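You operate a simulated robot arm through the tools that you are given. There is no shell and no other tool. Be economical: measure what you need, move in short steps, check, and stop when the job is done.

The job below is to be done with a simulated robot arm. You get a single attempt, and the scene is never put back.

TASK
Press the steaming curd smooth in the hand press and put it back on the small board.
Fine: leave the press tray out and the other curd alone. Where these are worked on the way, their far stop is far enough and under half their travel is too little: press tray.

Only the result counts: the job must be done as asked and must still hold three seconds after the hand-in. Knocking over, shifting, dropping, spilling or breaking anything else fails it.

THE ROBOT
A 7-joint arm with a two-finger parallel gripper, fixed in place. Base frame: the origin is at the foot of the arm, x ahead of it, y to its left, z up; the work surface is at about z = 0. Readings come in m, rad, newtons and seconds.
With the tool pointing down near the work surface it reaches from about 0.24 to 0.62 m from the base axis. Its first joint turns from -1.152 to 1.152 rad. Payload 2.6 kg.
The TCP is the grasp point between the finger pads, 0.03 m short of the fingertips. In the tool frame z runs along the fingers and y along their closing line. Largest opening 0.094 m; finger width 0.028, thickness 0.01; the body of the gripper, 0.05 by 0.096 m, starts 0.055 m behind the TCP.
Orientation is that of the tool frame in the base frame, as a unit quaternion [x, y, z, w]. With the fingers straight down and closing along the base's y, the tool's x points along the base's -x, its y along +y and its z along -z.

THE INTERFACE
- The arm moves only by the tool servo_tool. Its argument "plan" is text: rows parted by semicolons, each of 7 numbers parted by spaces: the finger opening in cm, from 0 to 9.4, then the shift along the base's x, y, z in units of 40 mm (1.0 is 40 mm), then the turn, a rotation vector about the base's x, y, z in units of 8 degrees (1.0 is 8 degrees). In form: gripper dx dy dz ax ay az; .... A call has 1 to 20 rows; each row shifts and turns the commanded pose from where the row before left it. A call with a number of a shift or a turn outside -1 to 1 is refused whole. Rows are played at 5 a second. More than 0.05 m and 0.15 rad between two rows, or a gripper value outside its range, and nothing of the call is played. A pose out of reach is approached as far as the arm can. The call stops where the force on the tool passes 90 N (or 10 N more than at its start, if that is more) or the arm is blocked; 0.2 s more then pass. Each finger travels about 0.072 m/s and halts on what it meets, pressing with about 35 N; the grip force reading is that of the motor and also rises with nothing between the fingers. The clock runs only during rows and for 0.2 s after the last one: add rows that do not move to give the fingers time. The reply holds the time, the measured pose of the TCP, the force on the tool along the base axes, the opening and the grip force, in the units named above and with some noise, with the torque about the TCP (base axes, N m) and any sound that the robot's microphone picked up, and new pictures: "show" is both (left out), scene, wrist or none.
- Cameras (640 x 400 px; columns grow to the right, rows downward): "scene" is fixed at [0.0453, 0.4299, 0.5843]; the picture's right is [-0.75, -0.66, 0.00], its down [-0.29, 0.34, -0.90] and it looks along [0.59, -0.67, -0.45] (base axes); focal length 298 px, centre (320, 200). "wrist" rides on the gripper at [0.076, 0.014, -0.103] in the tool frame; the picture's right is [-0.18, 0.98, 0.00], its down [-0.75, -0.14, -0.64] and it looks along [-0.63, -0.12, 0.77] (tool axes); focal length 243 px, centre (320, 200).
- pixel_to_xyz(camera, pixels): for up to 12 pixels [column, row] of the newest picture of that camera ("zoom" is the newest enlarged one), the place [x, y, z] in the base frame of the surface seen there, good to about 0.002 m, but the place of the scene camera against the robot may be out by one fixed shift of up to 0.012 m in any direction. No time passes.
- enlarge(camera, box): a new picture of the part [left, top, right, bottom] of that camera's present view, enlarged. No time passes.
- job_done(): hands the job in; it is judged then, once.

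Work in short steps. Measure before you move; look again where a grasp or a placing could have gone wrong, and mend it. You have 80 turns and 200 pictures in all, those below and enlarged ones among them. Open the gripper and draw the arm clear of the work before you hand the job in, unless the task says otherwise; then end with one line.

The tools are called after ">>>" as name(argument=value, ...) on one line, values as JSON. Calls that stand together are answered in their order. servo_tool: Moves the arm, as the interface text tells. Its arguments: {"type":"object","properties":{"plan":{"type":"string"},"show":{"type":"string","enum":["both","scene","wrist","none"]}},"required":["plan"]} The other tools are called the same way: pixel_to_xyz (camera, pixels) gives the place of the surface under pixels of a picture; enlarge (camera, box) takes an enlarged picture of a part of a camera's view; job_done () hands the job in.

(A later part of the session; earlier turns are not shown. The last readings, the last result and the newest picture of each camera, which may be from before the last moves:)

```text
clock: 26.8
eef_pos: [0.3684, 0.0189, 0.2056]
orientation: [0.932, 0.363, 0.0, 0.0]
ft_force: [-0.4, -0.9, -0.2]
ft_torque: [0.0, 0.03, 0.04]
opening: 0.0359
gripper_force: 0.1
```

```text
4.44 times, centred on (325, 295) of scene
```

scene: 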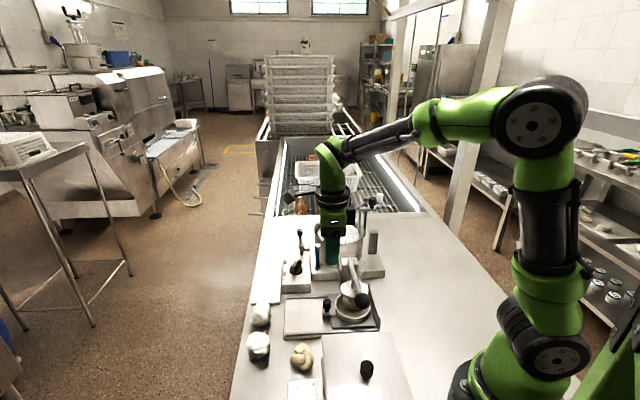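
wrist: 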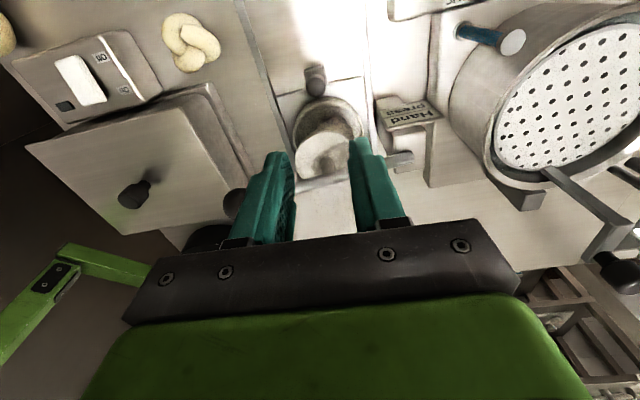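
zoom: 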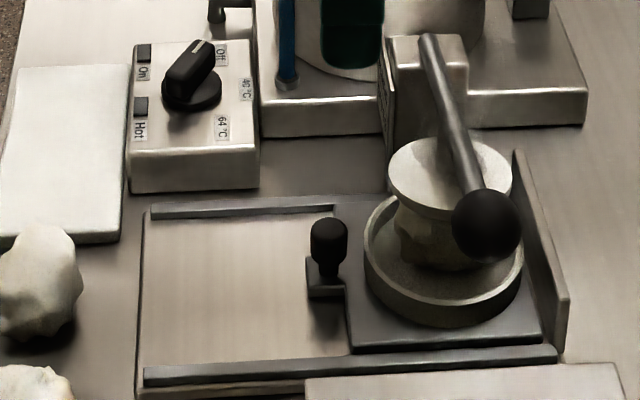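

Tray is fully in, curd under the plate. Before handling the lever I measure ball, lever, wall and the box with the knob nearby.

>>> pixel_to_xyz(camera="wrist", pixels=[[180, 110], [215, 185], [60, 170], [135, 190], [235, 200], [230, 100], [240, 165], [150, 225], [320, 170], [405, 160], [330, 120]])

>>> pixel_to_xyz(camera="scene", pixels=[[362, 299], [360, 293], [355, 300], [369, 300], [362, 307], [330, 340], [385, 336], [360, 345], [367, 364], [347, 262], [352, 275]])

>>> enlarge(camera="wrist", box=[120, 40, 460, 250])

```text
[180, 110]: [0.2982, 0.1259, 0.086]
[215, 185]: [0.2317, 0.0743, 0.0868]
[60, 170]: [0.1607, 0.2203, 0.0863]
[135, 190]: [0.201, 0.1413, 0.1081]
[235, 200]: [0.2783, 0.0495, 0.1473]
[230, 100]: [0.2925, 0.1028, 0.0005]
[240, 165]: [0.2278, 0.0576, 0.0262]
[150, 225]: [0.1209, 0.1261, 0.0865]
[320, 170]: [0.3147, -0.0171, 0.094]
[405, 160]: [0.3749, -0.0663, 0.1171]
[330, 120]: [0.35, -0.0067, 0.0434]
```

```text
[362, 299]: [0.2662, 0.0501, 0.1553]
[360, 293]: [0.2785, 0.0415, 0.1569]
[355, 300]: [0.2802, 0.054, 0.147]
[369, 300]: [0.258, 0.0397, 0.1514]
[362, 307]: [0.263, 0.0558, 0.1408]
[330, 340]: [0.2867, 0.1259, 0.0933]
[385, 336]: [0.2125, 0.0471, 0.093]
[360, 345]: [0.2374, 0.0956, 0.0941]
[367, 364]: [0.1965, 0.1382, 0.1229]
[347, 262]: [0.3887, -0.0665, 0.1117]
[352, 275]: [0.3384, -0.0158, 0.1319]
```

```text
1.88 times, centred on (290, 145) of wrist
```

zoom: 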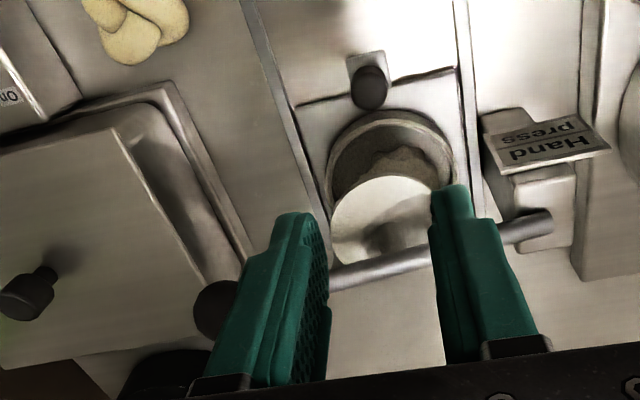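

Ball centre ≈(0.267,0.046,0.137); lever runs along +c to the pivot by the post; box with knob (top z 0.086) lies beyond. I rotate +90° (closing along the slide) and rise to a viewing pose at (0.302,0.010,0.25).

>>> servo_tool(plan="4.4 -0.1375 -0.018 0.19 0 0 0.94;4.4 -0.1375 -0.018 0.19 0 0 0.94;4.4 -0.1375 -0.018 0.19 0 0 0.94;4.4 -0.1375 -0.018 0.19 0 0 0.94;4.4 -0.1375 -0.018 0.19 0 0 0.94;4.4 -0.1375 -0.018 0.19 0 0 0.94;4.4 -0.1375 -0.018 0 0 0 0.94;4.4 -0.1375 -0.018 0 0 0 0.94;4.4 -0.1375 -0.018 0 0 0 0.94;4.4 -0.1375 -0.018 0 0 0 0.94;4.4 -0.1375 -0.018 0 0 0 0.94;4.4 -0.1375 -0.018 0 0 0 0.94;4.4 0 0 0 0 0 0;4.4 0 0 0 0 0 0")

```text
clock: 29.8
eef_pos: [0.3004, 0.0097, 0.2498]
orientation: [0.399, 0.917, 0.0, 0.0]
ft_force: [0.1, -0.4, 0.5]
ft_torque: [-0.01, 0.01, -0.01]
opening: 0.0442
gripper_force: 0.1
```

scene: 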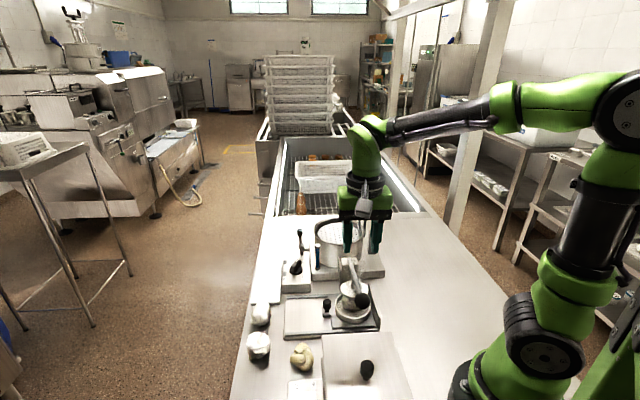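
wrist: 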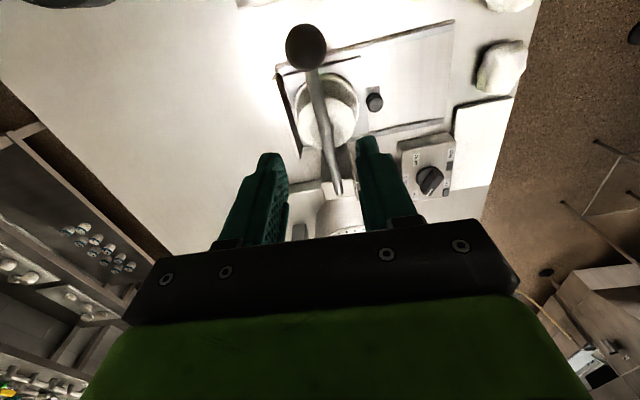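

Ball seen at (305,47). Measure its rim and the rod.

>>> pixel_to_xyz(camera="wrist", pixels=[[305, 47], [288, 47], [324, 46], [306, 28], [306, 66], [315, 85], [325, 130], [336, 180], [330, 110]])

```text
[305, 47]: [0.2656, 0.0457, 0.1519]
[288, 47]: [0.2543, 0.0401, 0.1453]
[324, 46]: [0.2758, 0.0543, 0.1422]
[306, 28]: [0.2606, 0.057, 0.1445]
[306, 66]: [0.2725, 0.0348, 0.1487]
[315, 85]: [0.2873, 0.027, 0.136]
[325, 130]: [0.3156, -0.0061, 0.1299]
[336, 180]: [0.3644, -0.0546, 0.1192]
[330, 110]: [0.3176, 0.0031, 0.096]
```

Ball centre ≈(0.266,0.0465,0.137), r≈0.015. Move over it, then descend with 4.4 cm opening.

>>> servo_tool(plan="4.4 -0.43 0.46 0 0 0 0;4.4 -0.43 0.46 0 0 0 0;4.4 0 0 -0.6 0 0 0;4.4 0 0 -0.7 0 0 0;4.4 0 0 -0.8 0 0 0;4.4 0 0 -0.7 0 0 0;4.4 0 0 0 0 0 0")

>>> enlarge(camera="scene", box=[290, 220, 420, 340])

```text
clock: 31.4
eef_pos: [0.2683, 0.0474, 0.1373]
orientation: [0.399, 0.917, 0.0, 0.0]
ft_force: [0.1, -0.2, 0.6]
ft_torque: [0.03, 0.01, 0.02]
opening: 0.0438
gripper_force: 0.1
```

scene: 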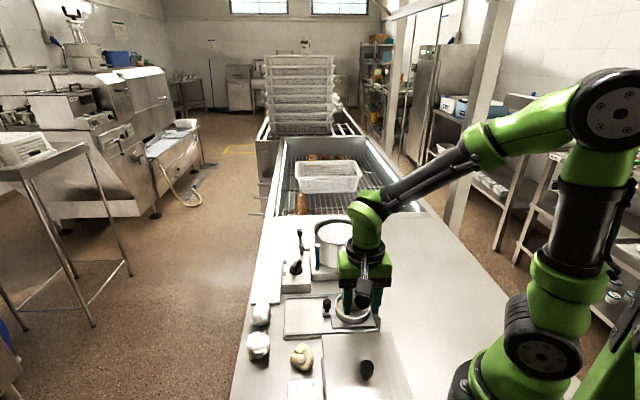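
wrist: 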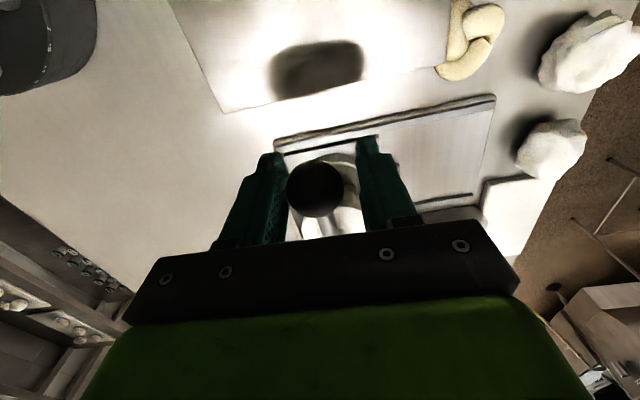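

```text
3.33 times, centred on (355, 280) of scene
```

zoom: 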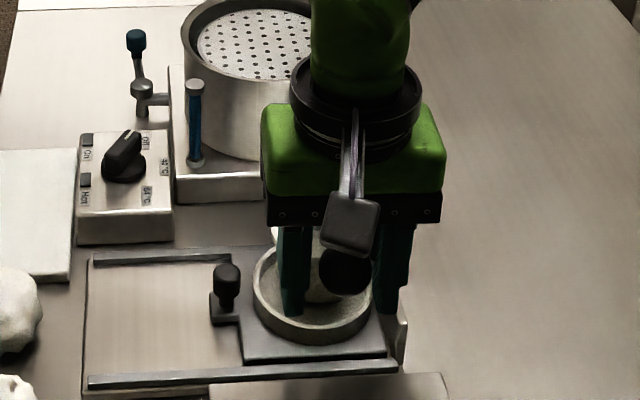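

Ball is between the fingers, slightly left; shift 2 mm and close.

>>> servo_tool(plan="4.4 -0.04 -0.035 0 0 0 0;2 0 0 0 0 0 0;2 0 0 0 0 0 0;2 0 0 0 0 0 0", show="wrist")

```text
clock: 32.4
eef_pos: [0.2656, 0.0453, 0.1384]
orientation: [0.401, 0.916, -0.001, 0.0]
ft_force: [-7.7, -10.7, -0.2]
ft_torque: [0.02, 0.02, -0.08]
opening: 0.0307
gripper_force: 44.6
```

wrist: 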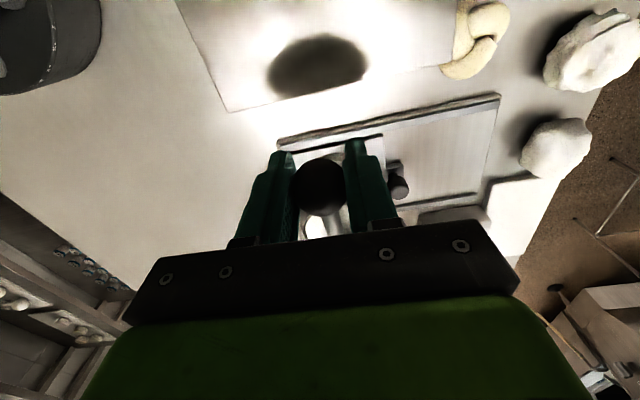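

Ball gripped. Pull the lever down along its arc (pivot ≈(0.37,−0.06,0.115), radius 0.15), first ~16°.

>>> servo_tool(plan="2 -0.03 0 -0.28 0 0 0;2 -0.015 0.015 -0.28 0 0 0;2 0 0 -0.26 0 0 0;2 0.02 -0.02 -0.26 0 0 0;2 0 0 0 0 0 0")

>>> enlarge(camera="scene", box=[290, 220, 420, 340])

```text
clock: 33.6
eef_pos: [0.2655, 0.0449, 0.0953]
orientation: [0.4, 0.917, 0.001, 0.002]
ft_force: [-5.5, -4.2, 25.7]
ft_torque: [-0.29, -0.33, -0.16]
opening: 0.0308
gripper_force: 45.3
```

scene: 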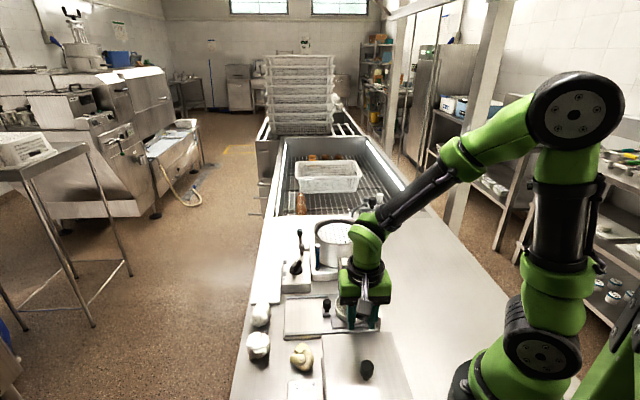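
wrist: 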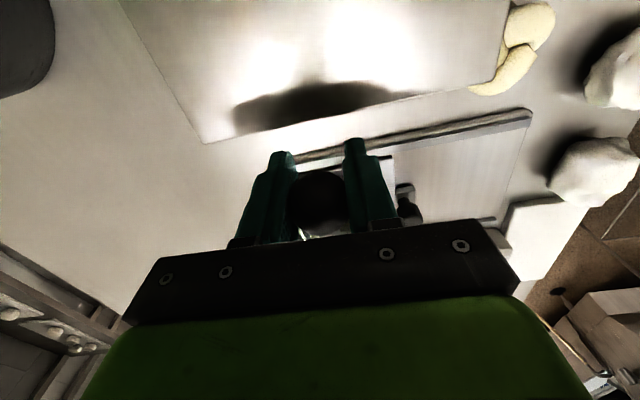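

```text
3.33 times, centred on (355, 280) of scene
```

zoom: 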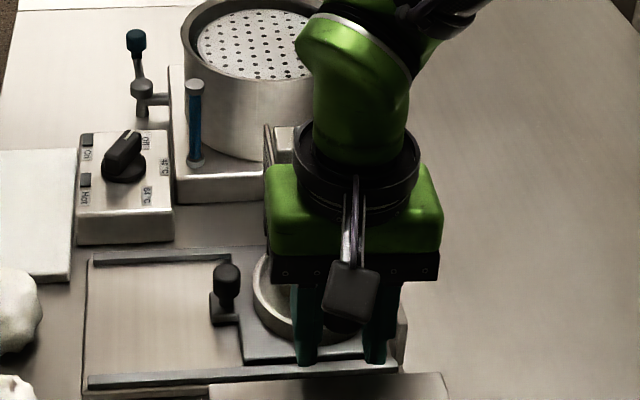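

Resistance ~26 N: curd being pressed. Continue along the arc.

>>> servo_tool(plan="2 0.035 -0.035 -0.25 0 0 0;2 0.04 -0.04 -0.25 0 0 0;2 0.06 -0.06 -0.25 0 0 0;2 0.065 -0.065 -0.25 0 0 0;2 0 0 0 0 0 0;2 0 0 0 0 0 0")

>>> enlarge(camera="scene", box=[290, 220, 420, 340])

```text
clock: 34.5
eef_pos: [0.2669, 0.0436, 0.0676]
orientation: [0.398, 0.917, 0.001, -0.003]
ft_force: [-17.7, -3.3, 40.3]
ft_torque: [0.02, -0.71, -0.13]
opening: 0.031
gripper_force: 44.7
stopped in row 4: the force on the tool passed its limit at 132 N (the readings are from after the stop); the commanded pose is now the measured one
```

scene: 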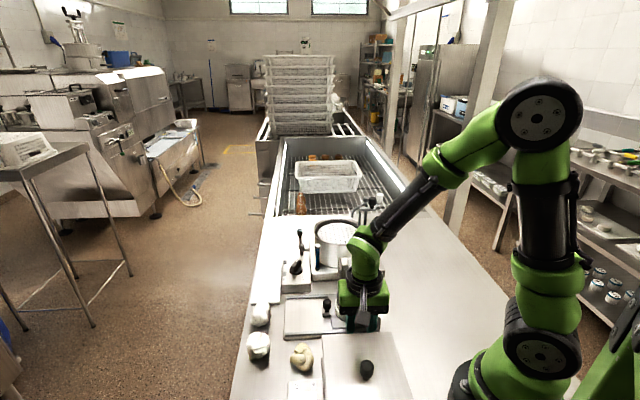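
wrist: 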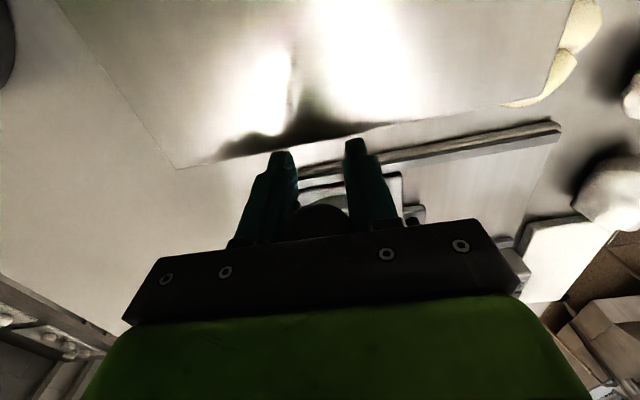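

```text
3.33 times, centred on (355, 280) of scene
```

zoom: 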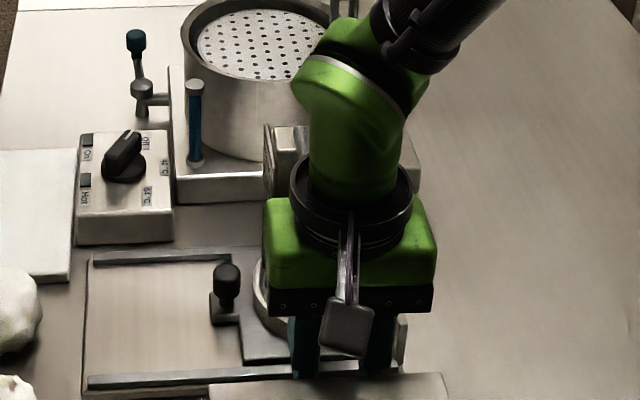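

Stopped at 132 N and the ball now sits higher in the grip: maybe the lever's end stop. I measure the ball and plate.

>>> pixel_to_xyz(camera="wrist", pixels=[[320, 215], [320, 190], [330, 182], [345, 130], [300, 172]])

>>> enlarge(camera="wrist", box=[220, 110, 460, 260])

>>> enlarge(camera="scene", box=[320, 270, 400, 335])

```text
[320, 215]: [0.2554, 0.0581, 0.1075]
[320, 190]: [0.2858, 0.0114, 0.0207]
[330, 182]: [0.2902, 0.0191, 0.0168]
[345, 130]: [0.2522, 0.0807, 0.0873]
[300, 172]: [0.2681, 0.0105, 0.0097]
```

```text
2.67 times, centred on (340, 185) of wrist
```

zoom: 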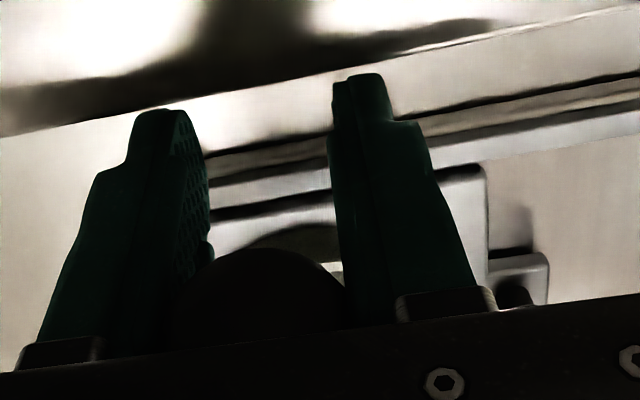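

```text
6.15 times, centred on (360, 302) of scene
```

zoom: 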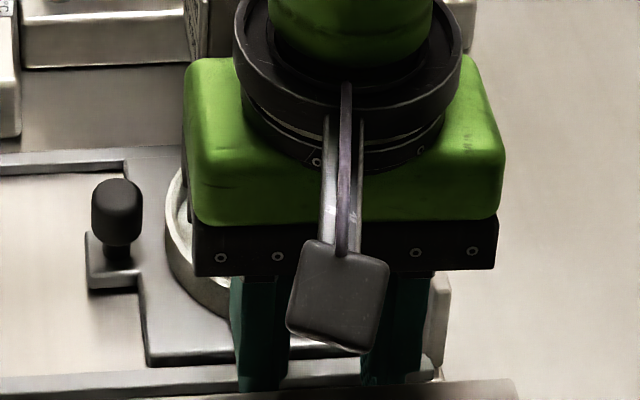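

The ball seems to have halted at z≈0.093 while the pads slipped down. I open, rise, and look at the press state.

>>> servo_tool(plan="4.6 0 0 0 0 0 0;4.6 0 0 0 0 0 0;4.6 0 0 0.6 0 0 0;4.6 0 0 0.8 0 0 0;4.6 0 0 0.8 0 0 0;4.6 0.3 -0.3 0.8 0 0 0;4.6 0.4 -0.4 0.8 0 0 0;4.6 0.3 -0.3 0.2 0 0 0;4.6 0 0 0 0 0 0")

>>> enlarge(camera="scene", box=[290, 230, 420, 340])

```text
clock: 36.5
eef_pos: [0.308, 0.0031, 0.2264]
orientation: [0.397, 0.918, 0.001, -0.003]
ft_force: [0.4, 0.2, -0.1]
ft_torque: [0.0, -0.02, -0.01]
opening: 0.0461
gripper_force: 0.0
```

scene: 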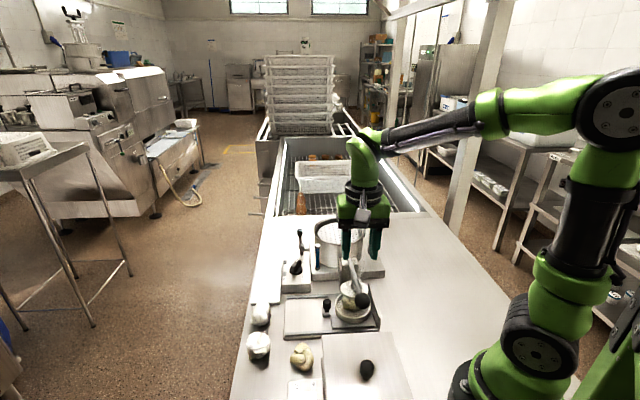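
wrist: 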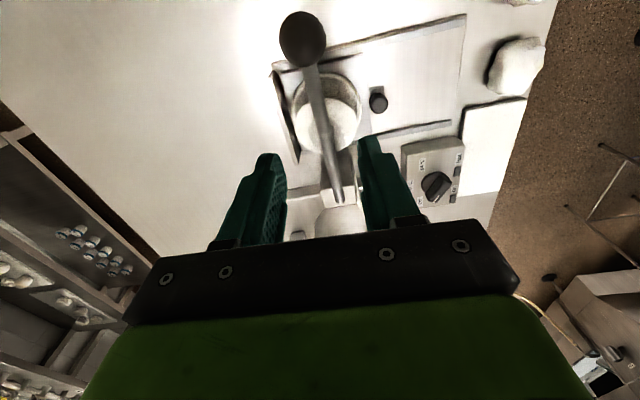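

```text
3.64 times, centred on (355, 285) of scene
```

zoom: 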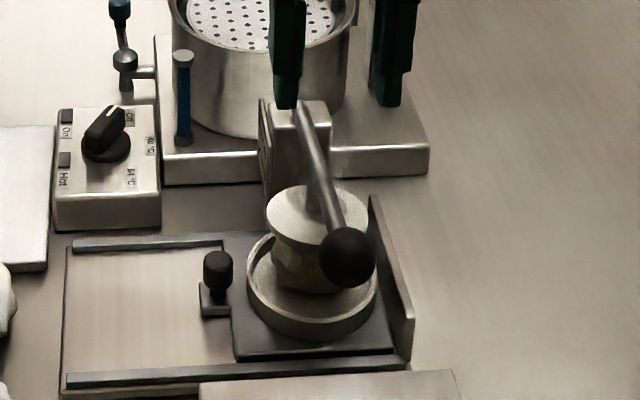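

The lever is back up (spring). I look closely at the curd and lever.

>>> enlarge(camera="scene", box=[325, 270, 385, 325])

>>> pixel_to_xyz(camera="wrist", pixels=[[303, 38], [313, 75], [334, 180], [345, 105], [300, 90]])

>>> enlarge(camera="wrist", box=[250, 10, 400, 170])

```text
7.27 times, centred on (355, 298) of scene
```

zoom: 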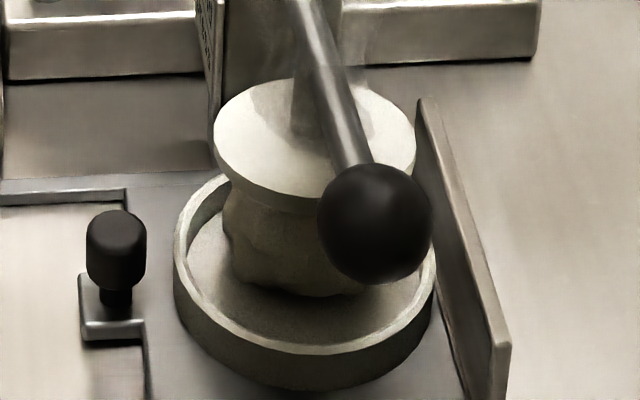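

```text
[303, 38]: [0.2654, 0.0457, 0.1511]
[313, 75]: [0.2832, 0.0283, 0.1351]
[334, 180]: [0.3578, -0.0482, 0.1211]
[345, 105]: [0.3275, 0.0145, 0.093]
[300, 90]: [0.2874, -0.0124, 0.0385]
```

```text
2.50 times, centred on (325, 90) of wrist
```

zoom: 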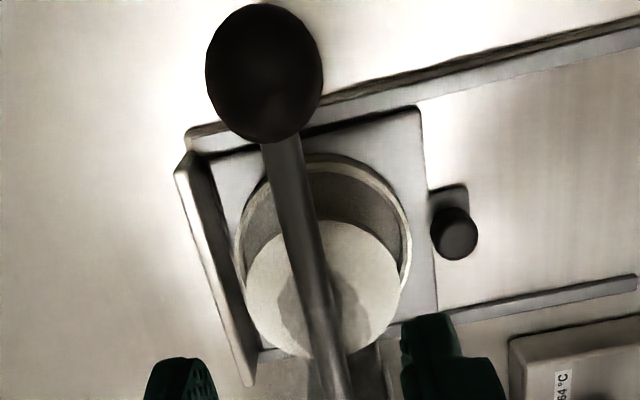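

The curd is still rough, so the stroke was incomplete. I check whether the wall or the rail obstructed the fingertips.

>>> pixel_to_xyz(camera="zoom", pixels=[[180, 170], [200, 250], [245, 375], [190, 135], [330, 98], [600, 40], [215, 180], [420, 115], [350, 150], [300, 330], [380, 290]])

```text
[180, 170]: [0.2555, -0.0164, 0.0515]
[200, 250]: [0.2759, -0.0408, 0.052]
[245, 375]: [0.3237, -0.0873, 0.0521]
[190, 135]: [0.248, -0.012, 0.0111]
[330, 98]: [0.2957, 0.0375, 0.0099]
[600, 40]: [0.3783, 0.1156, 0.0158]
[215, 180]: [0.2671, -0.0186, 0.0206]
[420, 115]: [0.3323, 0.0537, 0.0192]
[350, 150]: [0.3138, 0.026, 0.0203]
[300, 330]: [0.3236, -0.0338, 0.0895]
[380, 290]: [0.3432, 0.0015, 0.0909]
```

Nothing obstructs there; the pads simply slipped on the ball. Since the lever springs back by itself, I'll push the ball from above with closed fingertips. First close and hover over it.

>>> servo_tool(plan="0 -0.35 0.36 0 0 0 0;0 -0.35 0.36 0 0 0 0;0 -0.35 0.36 0 0 0 0;0 0 0 -0.5 0 0 0;0 0 0 -0.25 0 0 0;0 0 0 0 0 0 0")

>>> enlarge(camera="scene", box=[290, 230, 420, 340])

```text
clock: 37.9
eef_pos: [0.2662, 0.0472, 0.1948]
orientation: [0.397, 0.918, 0.0, -0.003]
ft_force: [0.3, 0.3, -1.3]
ft_torque: [0.0, 0.03, -0.02]
opening: 0.0
gripper_force: 32.3
```

scene: 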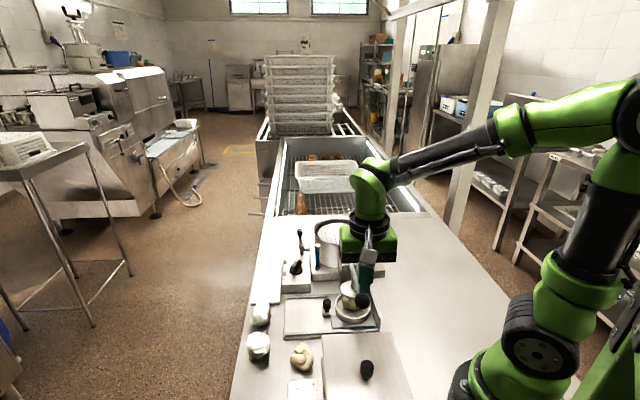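
wrist: 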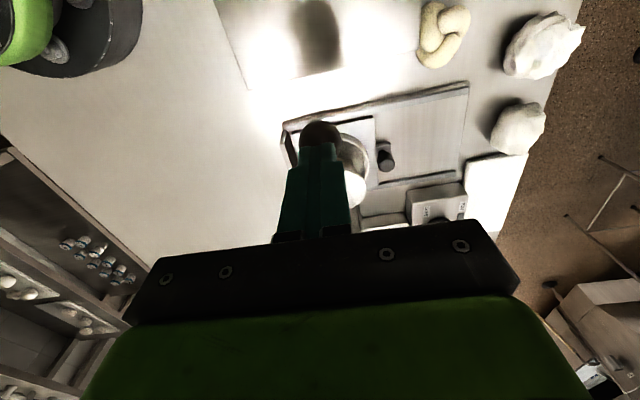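

```text
3.64 times, centred on (355, 285) of scene
```

zoom: 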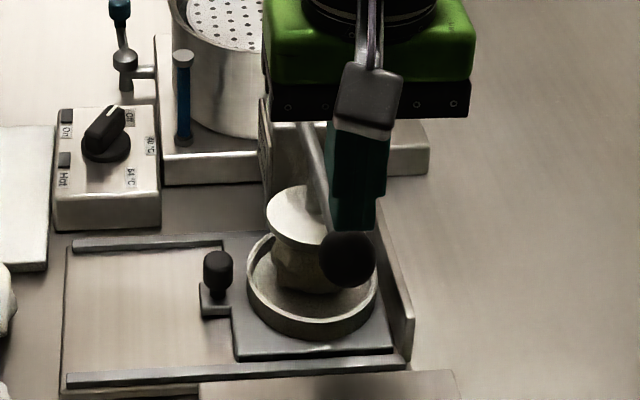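

Fingertips are over the ball. Press down in small steps.

>>> servo_tool(plan="0 0 0 -0.3 0 0 0;0 0 0 -0.2 0 0 0;0 0 0 -0.2 0 0 0;0 0 0 -0.2 0 0 0;0 0 0 -0.2 0 0 0;0 0 0 0 0 0 0", show="none")

>>> enlarge(camera="scene", box=[310, 250, 400, 330])

```text
clock: 39.3
eef_pos: [0.2667, 0.0472, 0.1535]
orientation: [0.398, 0.917, 0.002, -0.003]
ft_force: [-10.7, 0.3, 32.7]
ft_torque: [-0.04, 0.29, -0.18]
opening: 0.0003
gripper_force: 33.2
```

```text
5.00 times, centred on (355, 290) of scene
```

zoom: 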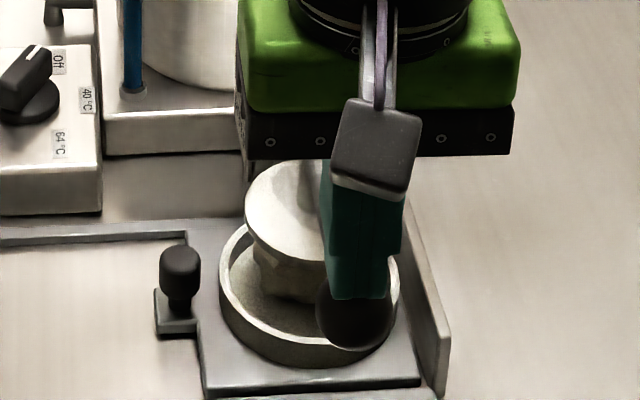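

Ball is at ~0.108 with 33 N. Continue, with a small correction toward the ball centre.

>>> servo_tool(plan="0 0.04 0.02 -0.12 0 0 0;0 0.02 0 -0.12 0 0 0;0 0.02 -0.02 -0.12 0 0 0;0 0.02 -0.02 -0.12 0 0 0;0 0 0 0 0 0 0", show="none")

>>> enlarge(camera="scene", box=[310, 250, 400, 330])

```text
clock: 39.7
eef_pos: [0.2671, 0.0475, 0.1519]
orientation: [0.4, 0.917, 0.002, -0.002]
ft_force: [-13.6, -4.5, 30.7]
ft_torque: [-0.24, 0.45, 0.14]
opening: 0.0
gripper_force: 32.9
stopped in row 2: the force on the tool passed its limit at 109 N (the readings are from after the stop); the commanded pose is now the measured one
```

```text
5.00 times, centred on (355, 290) of scene
```

zoom: 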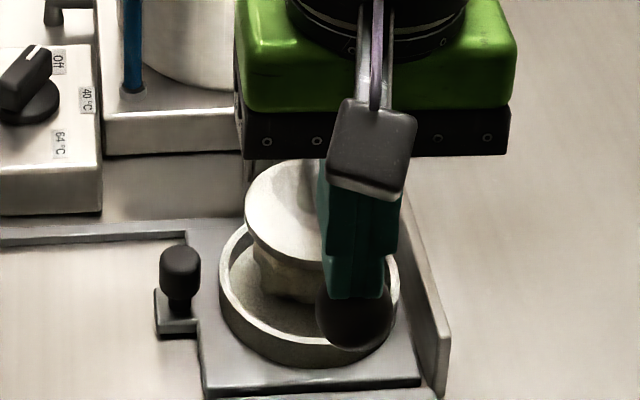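

A hard resistance at ball z≈0.107: the plate rests on the curd. I hold a sustained press of ~60 N to let it yield, watching readings.

>>> servo_tool(plan="0 0.02 0.02 -0.04 0 0 0;0 0 0 0 0 0 0;0 0 0 0 0 0 0;0 0 0 0 0 0 0;0 0 0 0 0 0 0;0 0 0 0 0 0 0;0 0 0 0 0 0 0;0 0 0 0 0 0 0;0 0 0 0 0 0 0;0 0 0 0 0 0 0", show="none")

>>> enlarge(camera="scene", box=[310, 250, 400, 330])

```text
clock: 41.9
eef_pos: [0.2692, 0.0486, 0.1515]
orientation: [0.399, 0.917, 0.003, 0.0]
ft_force: [-17.6, -0.7, 61.7]
ft_torque: [-0.28, 0.71, -0.01]
opening: 0.0003
gripper_force: 33.1
```

```text
5.00 times, centred on (355, 290) of scene
```

zoom: 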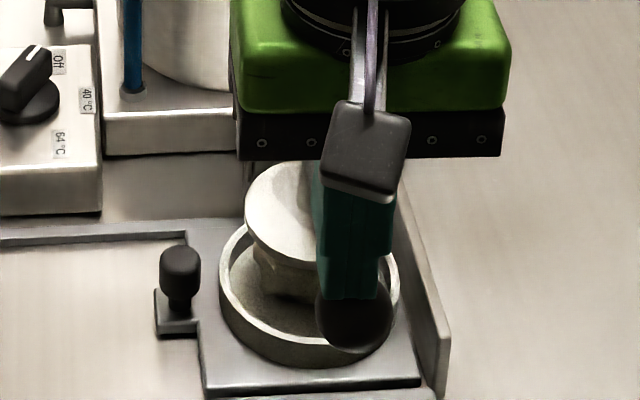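

Still lumpy. I measure the plate and ball heights to see how far the stroke has gone.

>>> pixel_to_xyz(camera="zoom", pixels=[[275, 210], [300, 245], [250, 200], [270, 280], [290, 295], [345, 330], [260, 320], [230, 250], [320, 290]])

>>> enlarge(camera="scene", box=[335, 275, 375, 305])

```text
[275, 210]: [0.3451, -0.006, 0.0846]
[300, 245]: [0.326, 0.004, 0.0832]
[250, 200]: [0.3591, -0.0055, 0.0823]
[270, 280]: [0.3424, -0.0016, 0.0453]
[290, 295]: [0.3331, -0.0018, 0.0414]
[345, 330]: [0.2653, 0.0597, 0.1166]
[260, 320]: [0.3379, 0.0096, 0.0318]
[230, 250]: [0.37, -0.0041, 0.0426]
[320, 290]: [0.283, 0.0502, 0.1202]
```

```text
13.33 times, centred on (355, 290) of scene
```

zoom: 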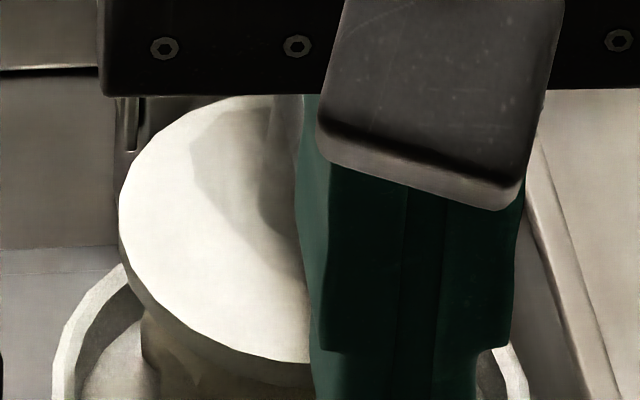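

Plate has come down ~15 mm onto the curd. I increase the sustained push to ~85 N.

>>> servo_tool(plan="0 0.02 0 -0.02 0 0 0;0 0.01 0 -0.015 0 0 0;0 0 0 0 0 0 0;0 0 0 0 0 0 0;0 0 0 0 0 0 0;0 0 0 0 0 0 0;0 0 0 0 0 0 0;0 0 0 0 0 0 0;0 0 0 0 0 0 0;0 0 0 0 0 0 0;0 0 0 0 0 0 0;0 0 0 0 0 0 0;0 0 0 0 0 0 0;0 0 0 0 0 0 0;0 0 0 0 0 0 0", show="none")

>>> enlarge(camera="scene", box=[320, 265, 390, 325])

```text
clock: 45.1
eef_pos: [0.2709, 0.0491, 0.1507]
orientation: [0.399, 0.917, 0.004, 0.001]
ft_force: [-16.7, 0.6, 69.8]
ft_torque: [-0.27, 0.82, -0.07]
opening: 0.0
gripper_force: 33.5
```

```text
6.67 times, centred on (355, 295) of scene
```

zoom: 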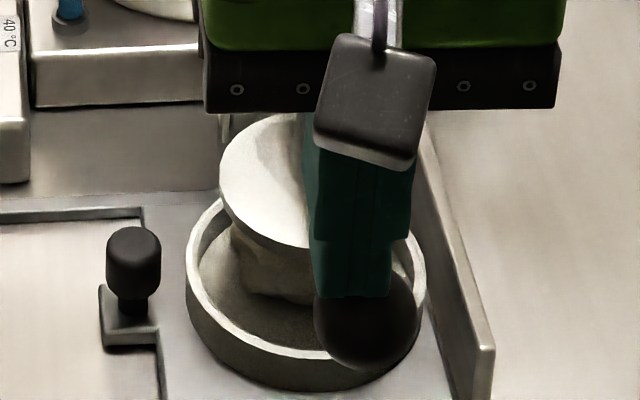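

Little change. I rise and inspect curd and lever now.

>>> servo_tool(plan="0 0 0 0.3 0 0 0;0 0 0 0.6 0 0 0;0 0 0 0.8 0 0 0;0 0.4 -0.4 0.6 0 0 0;0 0.5 -0.5 0 0 0 0;0 0.4 -0.4 0 0 0 0;0 0 0 0 0 0 0", show="wrist")

>>> enlarge(camera="scene", box=[320, 265, 390, 325])

```text
clock: 46.7
eef_pos: [0.3222, -0.0041, 0.2398]
orientation: [0.399, 0.917, 0.001, -0.002]
ft_force: [0.0, 0.1, 0.2]
ft_torque: [-0.01, 0.01, -0.01]
opening: 0.0003
gripper_force: 33.1
```

wrist: 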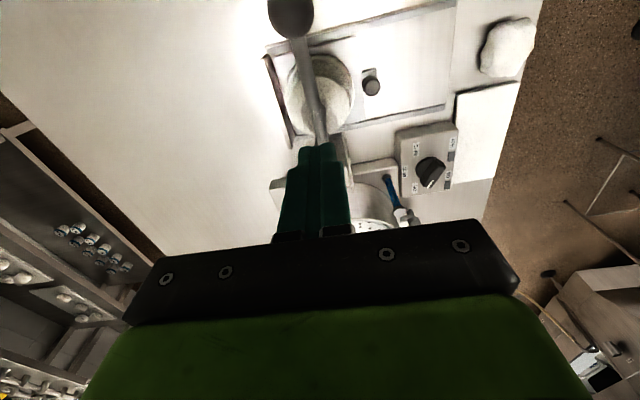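

```text
6.67 times, centred on (355, 295) of scene
```

zoom: 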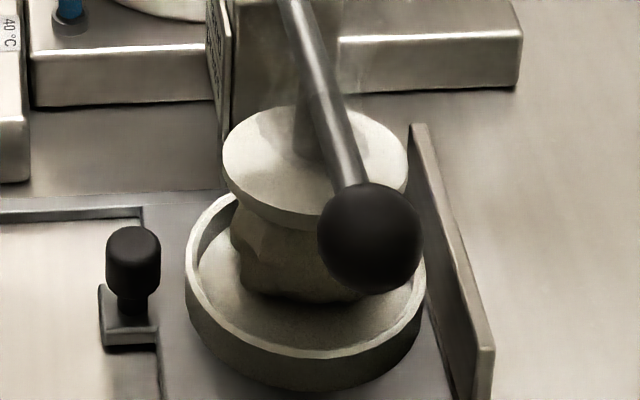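

I can't see the curd's top under the plate; I'll draw the tray out to check. Rotate −90° and go above the knob (0.369,0.023).

>>> servo_tool(plan="3.6 0.0975 0.056 0 0 0 -0.94;3.6 0.0975 0.056 0 0 0 -0.94;3.6 0.0975 0.056 0 0 0 -0.94;3.6 0.0975 0.056 0 0 0 -0.94;3.6 0.0975 0.056 0 0 0 -0.94;3.6 0.0975 0.056 0 0 0 -0.94;3.6 0.0975 0.056 0 0 0 -0.94;3.6 0.0975 0.056 0 0 0 -0.94;3.6 0.0975 0.056 0 0 0 -0.94;3.6 0.0975 0.056 0 0 0 -0.94;3.6 0.0975 0.056 0 0 0 -0.94;3.6 0.0975 0.056 0 0 0 -0.94;3.6 0 0 0 0 0 0;3.6 0 0 0 0 0 0", show="wrist")

>>> enlarge(camera="wrist", box=[240, 30, 440, 200])

```text
clock: 49.7
eef_pos: [0.367, 0.023, 0.2403]
orientation: [0.931, 0.364, 0.003, -0.001]
ft_force: [0.2, 0.0, -0.4]
ft_torque: [0.03, 0.0, 0.01]
opening: 0.036
gripper_force: 0.1
```

wrist: 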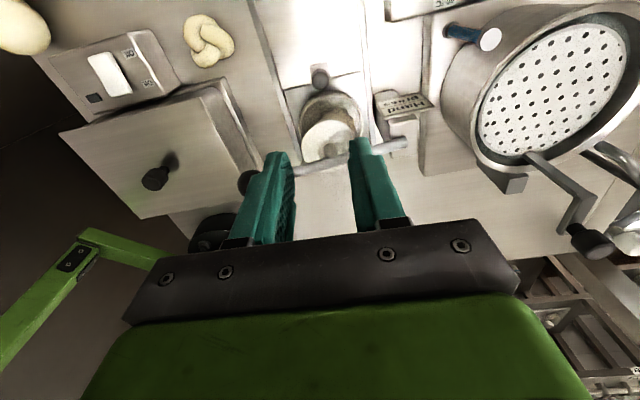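

```text
2.35 times, centred on (340, 115) of wrist
```

zoom: 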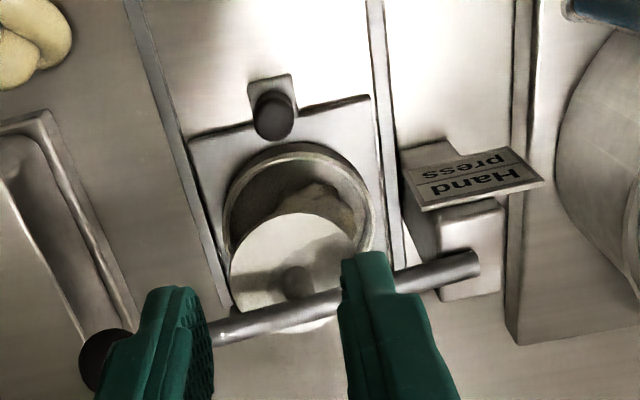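

I measure the knob (319,77), visible curd part and plate to judge alignment.

>>> pixel_to_xyz(camera="zoom", pixels=[[273, 110], [320, 195], [345, 215], [235, 270], [350, 245], [295, 280], [300, 215], [255, 160], [360, 180], [290, 325], [300, 150]])

```text
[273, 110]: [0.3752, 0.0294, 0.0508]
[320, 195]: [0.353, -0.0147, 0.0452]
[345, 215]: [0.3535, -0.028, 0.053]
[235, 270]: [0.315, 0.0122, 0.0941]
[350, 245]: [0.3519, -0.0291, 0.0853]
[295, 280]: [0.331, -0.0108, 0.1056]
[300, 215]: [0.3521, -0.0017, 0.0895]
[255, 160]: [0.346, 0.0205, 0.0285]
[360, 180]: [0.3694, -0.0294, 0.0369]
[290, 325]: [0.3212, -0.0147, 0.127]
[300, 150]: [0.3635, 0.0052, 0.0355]
```

Ring and plate are aligned, but the curd sits off-centre (toward the knob and the far side), sticking out beyond the plate. I'll draw the tray out, recentre the curd, and press again. Descend to the knob.

>>> servo_tool(plan="3.6 0.05 0 -0.8 0 0 0;3.6 0 0 -0.9 0 0 0;3.6 0 0 -0.9 0 0 0;3.6 0 0 -0.9 0 0 0;3.6 0 0 -0.9 0 0 0;3.6 0 0 -0.18 0 0 0;3.6 0 0 0 0 0 0;0.8 0 0 0 0 0 0;0.8 0 0 0 0 0 0;0.8 0 0 0 0 0 0", show="wrist")

```text
clock: 51.9
eef_pos: [0.3695, 0.0245, 0.056]
orientation: [0.931, 0.366, 0.003, -0.001]
ft_force: [-1.5, 2.2, -4.0]
ft_torque: [0.21, -0.16, -0.04]
opening: 0.0191
gripper_force: 44.8
```

wrist: 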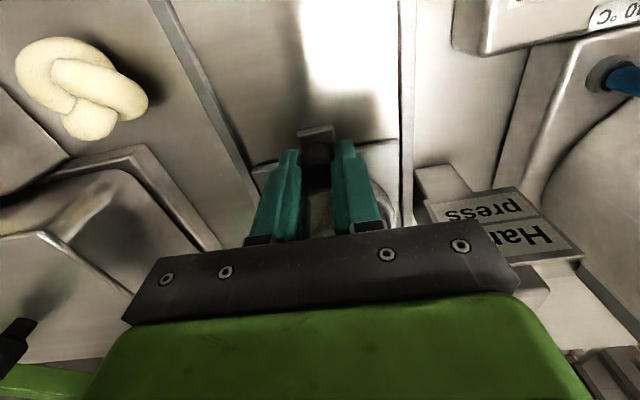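

Knob gripped. Pull the tray out ~95 mm.

>>> servo_tool(plan="0.8 0.14 0.138 0 0 0 0;0.8 0.14 0.138 0 0 0 0;0.8 0.14 0.138 0 0 0 0;0.8 0.14 0.138 0 0 0 0;0.8 0.14 0.138 0 0 0 0;0.8 0.14 0.138 0 0 0 0;0.8 0.14 0.138 0 0 0 0;0.8 0.14 0.138 0 0 0 0;0.8 0.14 0.138 0 0 0 0;0.8 0.14 0.138 0 0 0 0;0.8 0.14 0.138 0 0 0 0;0.8 0.14 0.138 0 0 0 0;0.8 0 0 0 0 0 0", show="none")

>>> enlarge(camera="scene", box=[270, 250, 390, 340])

```text
clock: 54.7
eef_pos: [0.4339, 0.0874, 0.056]
orientation: [0.932, 0.363, -0.002, -0.001]
ft_force: [-28.2, -11.6, 6.5]
ft_torque: [-0.24, 0.66, 0.06]
opening: 0.0188
gripper_force: 45.3
```

```text
4.44 times, centred on (330, 295) of scene
```

zoom: 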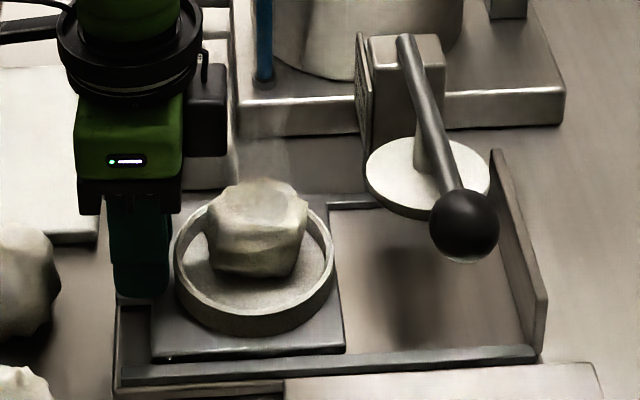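

Tray is at its outer stop. Release the knob, rise and inspect the curd.

>>> servo_tool(plan="3.6 0 0 0 0 0 0;3.6 0 0 0 0 0 0;3.6 0 0 0.5 0 0 0;3.6 0 0 0.9 0 0 0;3.6 0 0 0.9 0 0 0;3.6 0 0 0.9 0 0 0;3.6 0 0 0.3 0 0 0;3.6 0 0 0 0 0 0", show="wrist")

>>> enlarge(camera="scene", box=[290, 270, 360, 330])

>>> enlarge(camera="wrist", box=[260, 50, 420, 220])

```text
clock: 56.5
eef_pos: [0.4362, 0.0897, 0.1981]
orientation: [0.931, 0.365, 0.003, -0.001]
ft_force: [-0.5, 0.3, 0.1]
ft_torque: [-0.03, 0.01, -0.04]
opening: 0.036
gripper_force: 0.1
```

wrist: 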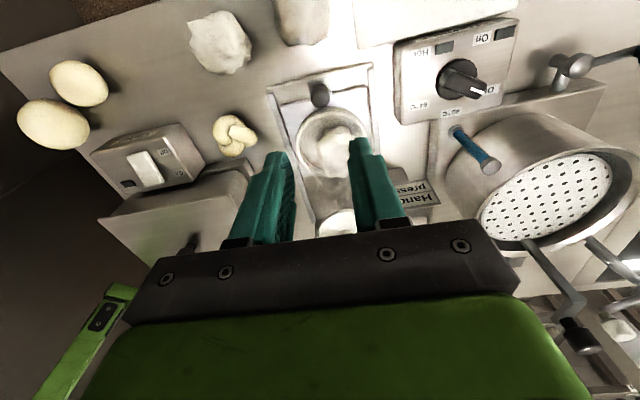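

```text
6.67 times, centred on (325, 300) of scene
```

zoom: 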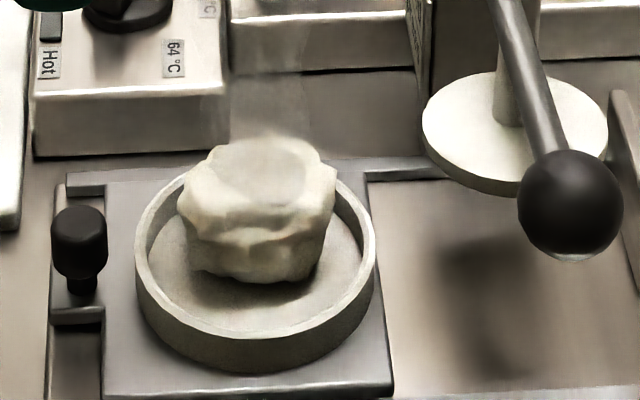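

```text
2.35 times, centred on (340, 135) of wrist
```

zoom: 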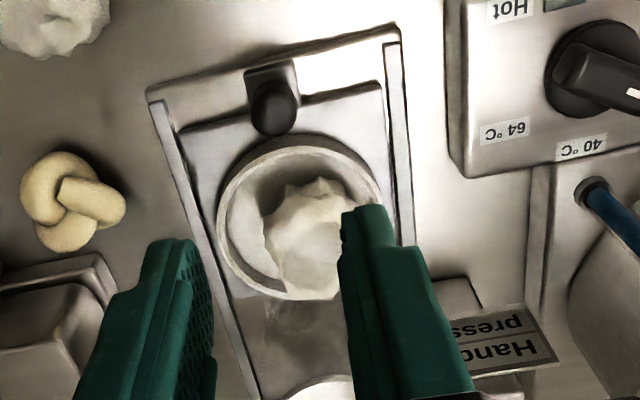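

The curd is still rough, and it sits toward the far side (+c) of the ring. I measure its outline versus the ring.

>>> pixel_to_xyz(camera="zoom", pixels=[[268, 230], [320, 185], [300, 250], [275, 265], [320, 220], [230, 200], [300, 140], [375, 190], [222, 250], [275, 108], [318, 295]])

>>> pixel_to_xyz(camera="scene", pixels=[[304, 296], [324, 295], [311, 310], [317, 311], [316, 290], [316, 298], [322, 306], [317, 317]])

```text
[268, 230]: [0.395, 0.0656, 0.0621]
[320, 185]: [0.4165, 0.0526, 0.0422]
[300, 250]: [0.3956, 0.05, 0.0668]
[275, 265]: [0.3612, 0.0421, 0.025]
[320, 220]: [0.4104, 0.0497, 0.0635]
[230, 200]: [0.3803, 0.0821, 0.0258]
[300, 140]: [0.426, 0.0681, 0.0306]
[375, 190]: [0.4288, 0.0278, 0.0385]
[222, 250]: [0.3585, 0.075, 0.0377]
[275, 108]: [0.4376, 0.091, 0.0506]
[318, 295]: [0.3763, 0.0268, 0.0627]
```

```text
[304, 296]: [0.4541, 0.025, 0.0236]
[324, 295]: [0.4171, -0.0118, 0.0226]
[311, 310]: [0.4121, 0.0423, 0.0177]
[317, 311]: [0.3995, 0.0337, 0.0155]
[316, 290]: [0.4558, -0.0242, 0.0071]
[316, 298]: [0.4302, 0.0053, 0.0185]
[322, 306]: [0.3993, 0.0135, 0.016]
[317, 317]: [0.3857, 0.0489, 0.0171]
```

Curd top is now ≈0.066 (was 0.0757), so it does yield, but it's ~12 mm off-centre in +c. I centre it by closing the fingers symmetrically across c about the ring centre, tips just above the rim.

>>> servo_tool(plan="9.2 -0.57 -0.55 0 0 0 0;9.2 -0.57 -0.55 0 0 0 0;9.2 0 0 0 0 0 0;9.2 0 0 -0.8 0 0 0;9.2 0 0 -0.8 0 0 0;9.2 0 0 -0.8 0 0 0;9.2 0 0 -0.75 0 0 0;9.2 0 0 0 0 0 0")

>>> enlarge(camera="wrist", box=[200, 80, 460, 260])

```text
clock: 58.3
eef_pos: [0.3926, 0.0452, 0.0687]
orientation: [0.931, 0.364, 0.002, -0.001]
ft_force: [-0.5, -0.5, 0.3]
ft_torque: [-0.01, -0.01, 0.0]
opening: 0.0922
gripper_force: 0.1
```

scene: 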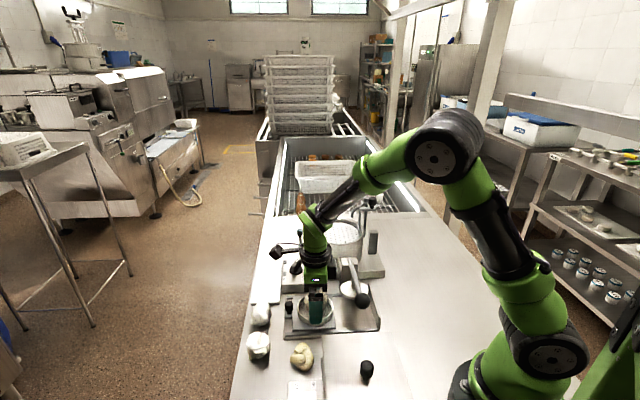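
wrist: 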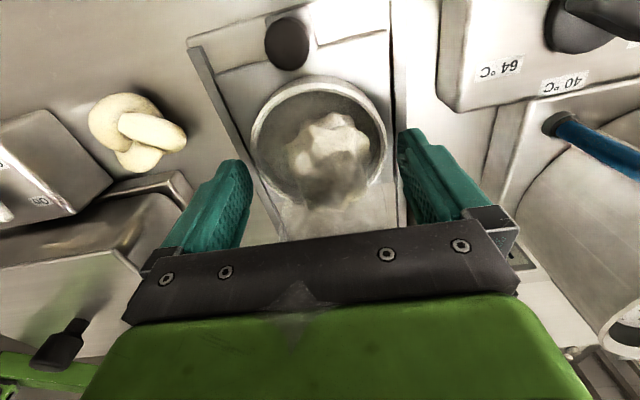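

```text
2.22 times, centred on (330, 170) of wrist
```

zoom: 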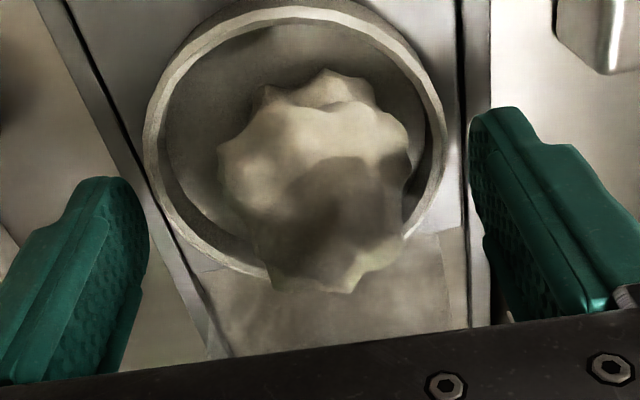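

Fingers straddle ring and curd. Close to centre it, then look.

>>> servo_tool(plan="4 0 0 0 0 0 0;4 0 0 0 0 0 0;4 0 0 0 0 0 0;4 0 0 0 0 0 0", show="wrist")

>>> enlarge(camera="scene", box=[280, 260, 370, 330])

```text
clock: 59.3
eef_pos: [0.393, 0.0449, 0.0696]
orientation: [0.931, 0.365, 0.003, -0.001]
ft_force: [0.0, 0.0, -0.5]
ft_torque: [0.0, 0.0, -0.04]
opening: 0.05
gripper_force: 34.8
```

wrist: 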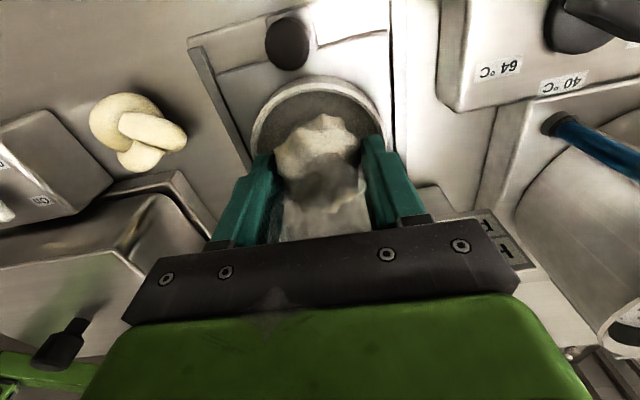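

```text
5.71 times, centred on (325, 295) of scene
```

zoom: 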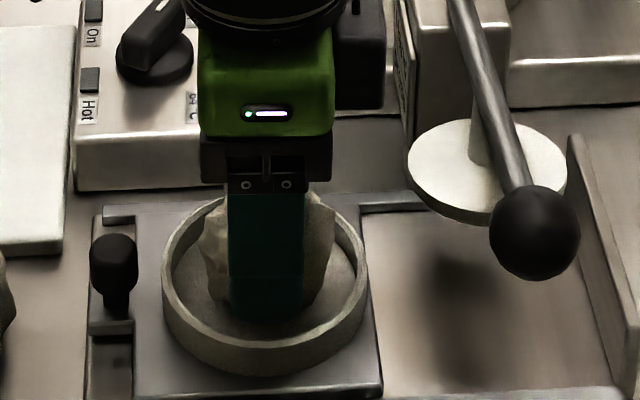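

Centred. Release, rise, and move above the knob.

>>> servo_tool(plan="9 0 0 0 0 0 0;9 0 0 0 0 0 0;9 0 0 0.7 0 0 0;9 0 0 0.8 0 0 0;9 0 0 0.8 0 0 0;3.6 0.55 0.56 0 0 0 0;3.6 0.55 0.57 0 0 0 0;3.6 0 0 0 0 0 0;3.6 0 0 0 0 0 0")

>>> enlarge(camera="scene", box=[280, 260, 370, 330])

```text
clock: 61.3
eef_pos: [0.4343, 0.0933, 0.1642]
orientation: [0.931, 0.365, 0.002, -0.001]
ft_force: [-0.7, -0.5, 0.4]
ft_torque: [0.01, 0.01, 0.01]
opening: 0.0359
gripper_force: 0.0
```

scene: 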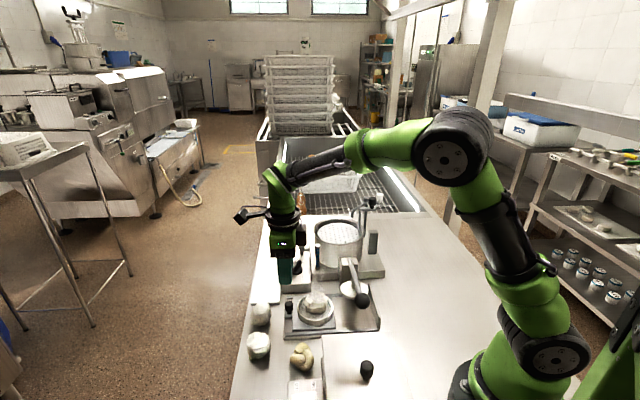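
wrist: 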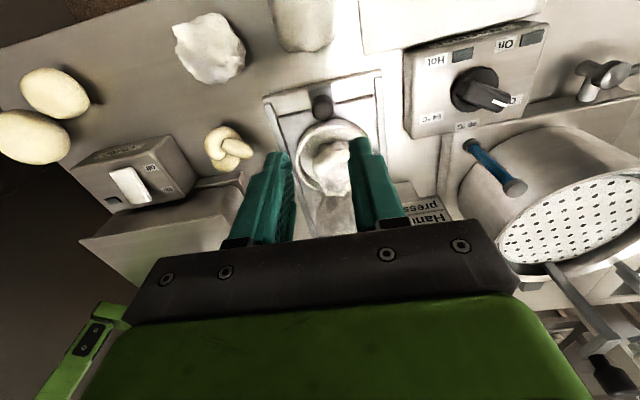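

```text
5.71 times, centred on (325, 295) of scene
```

zoom: 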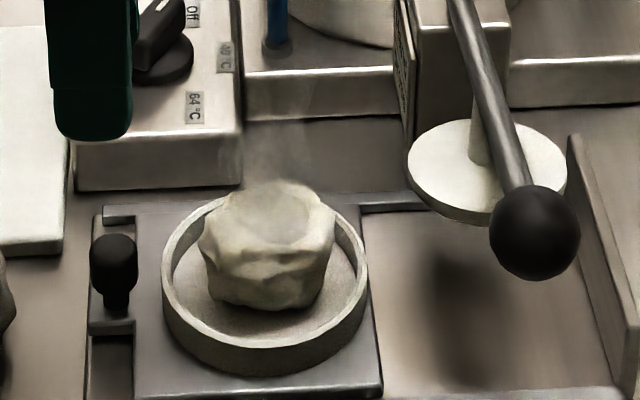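

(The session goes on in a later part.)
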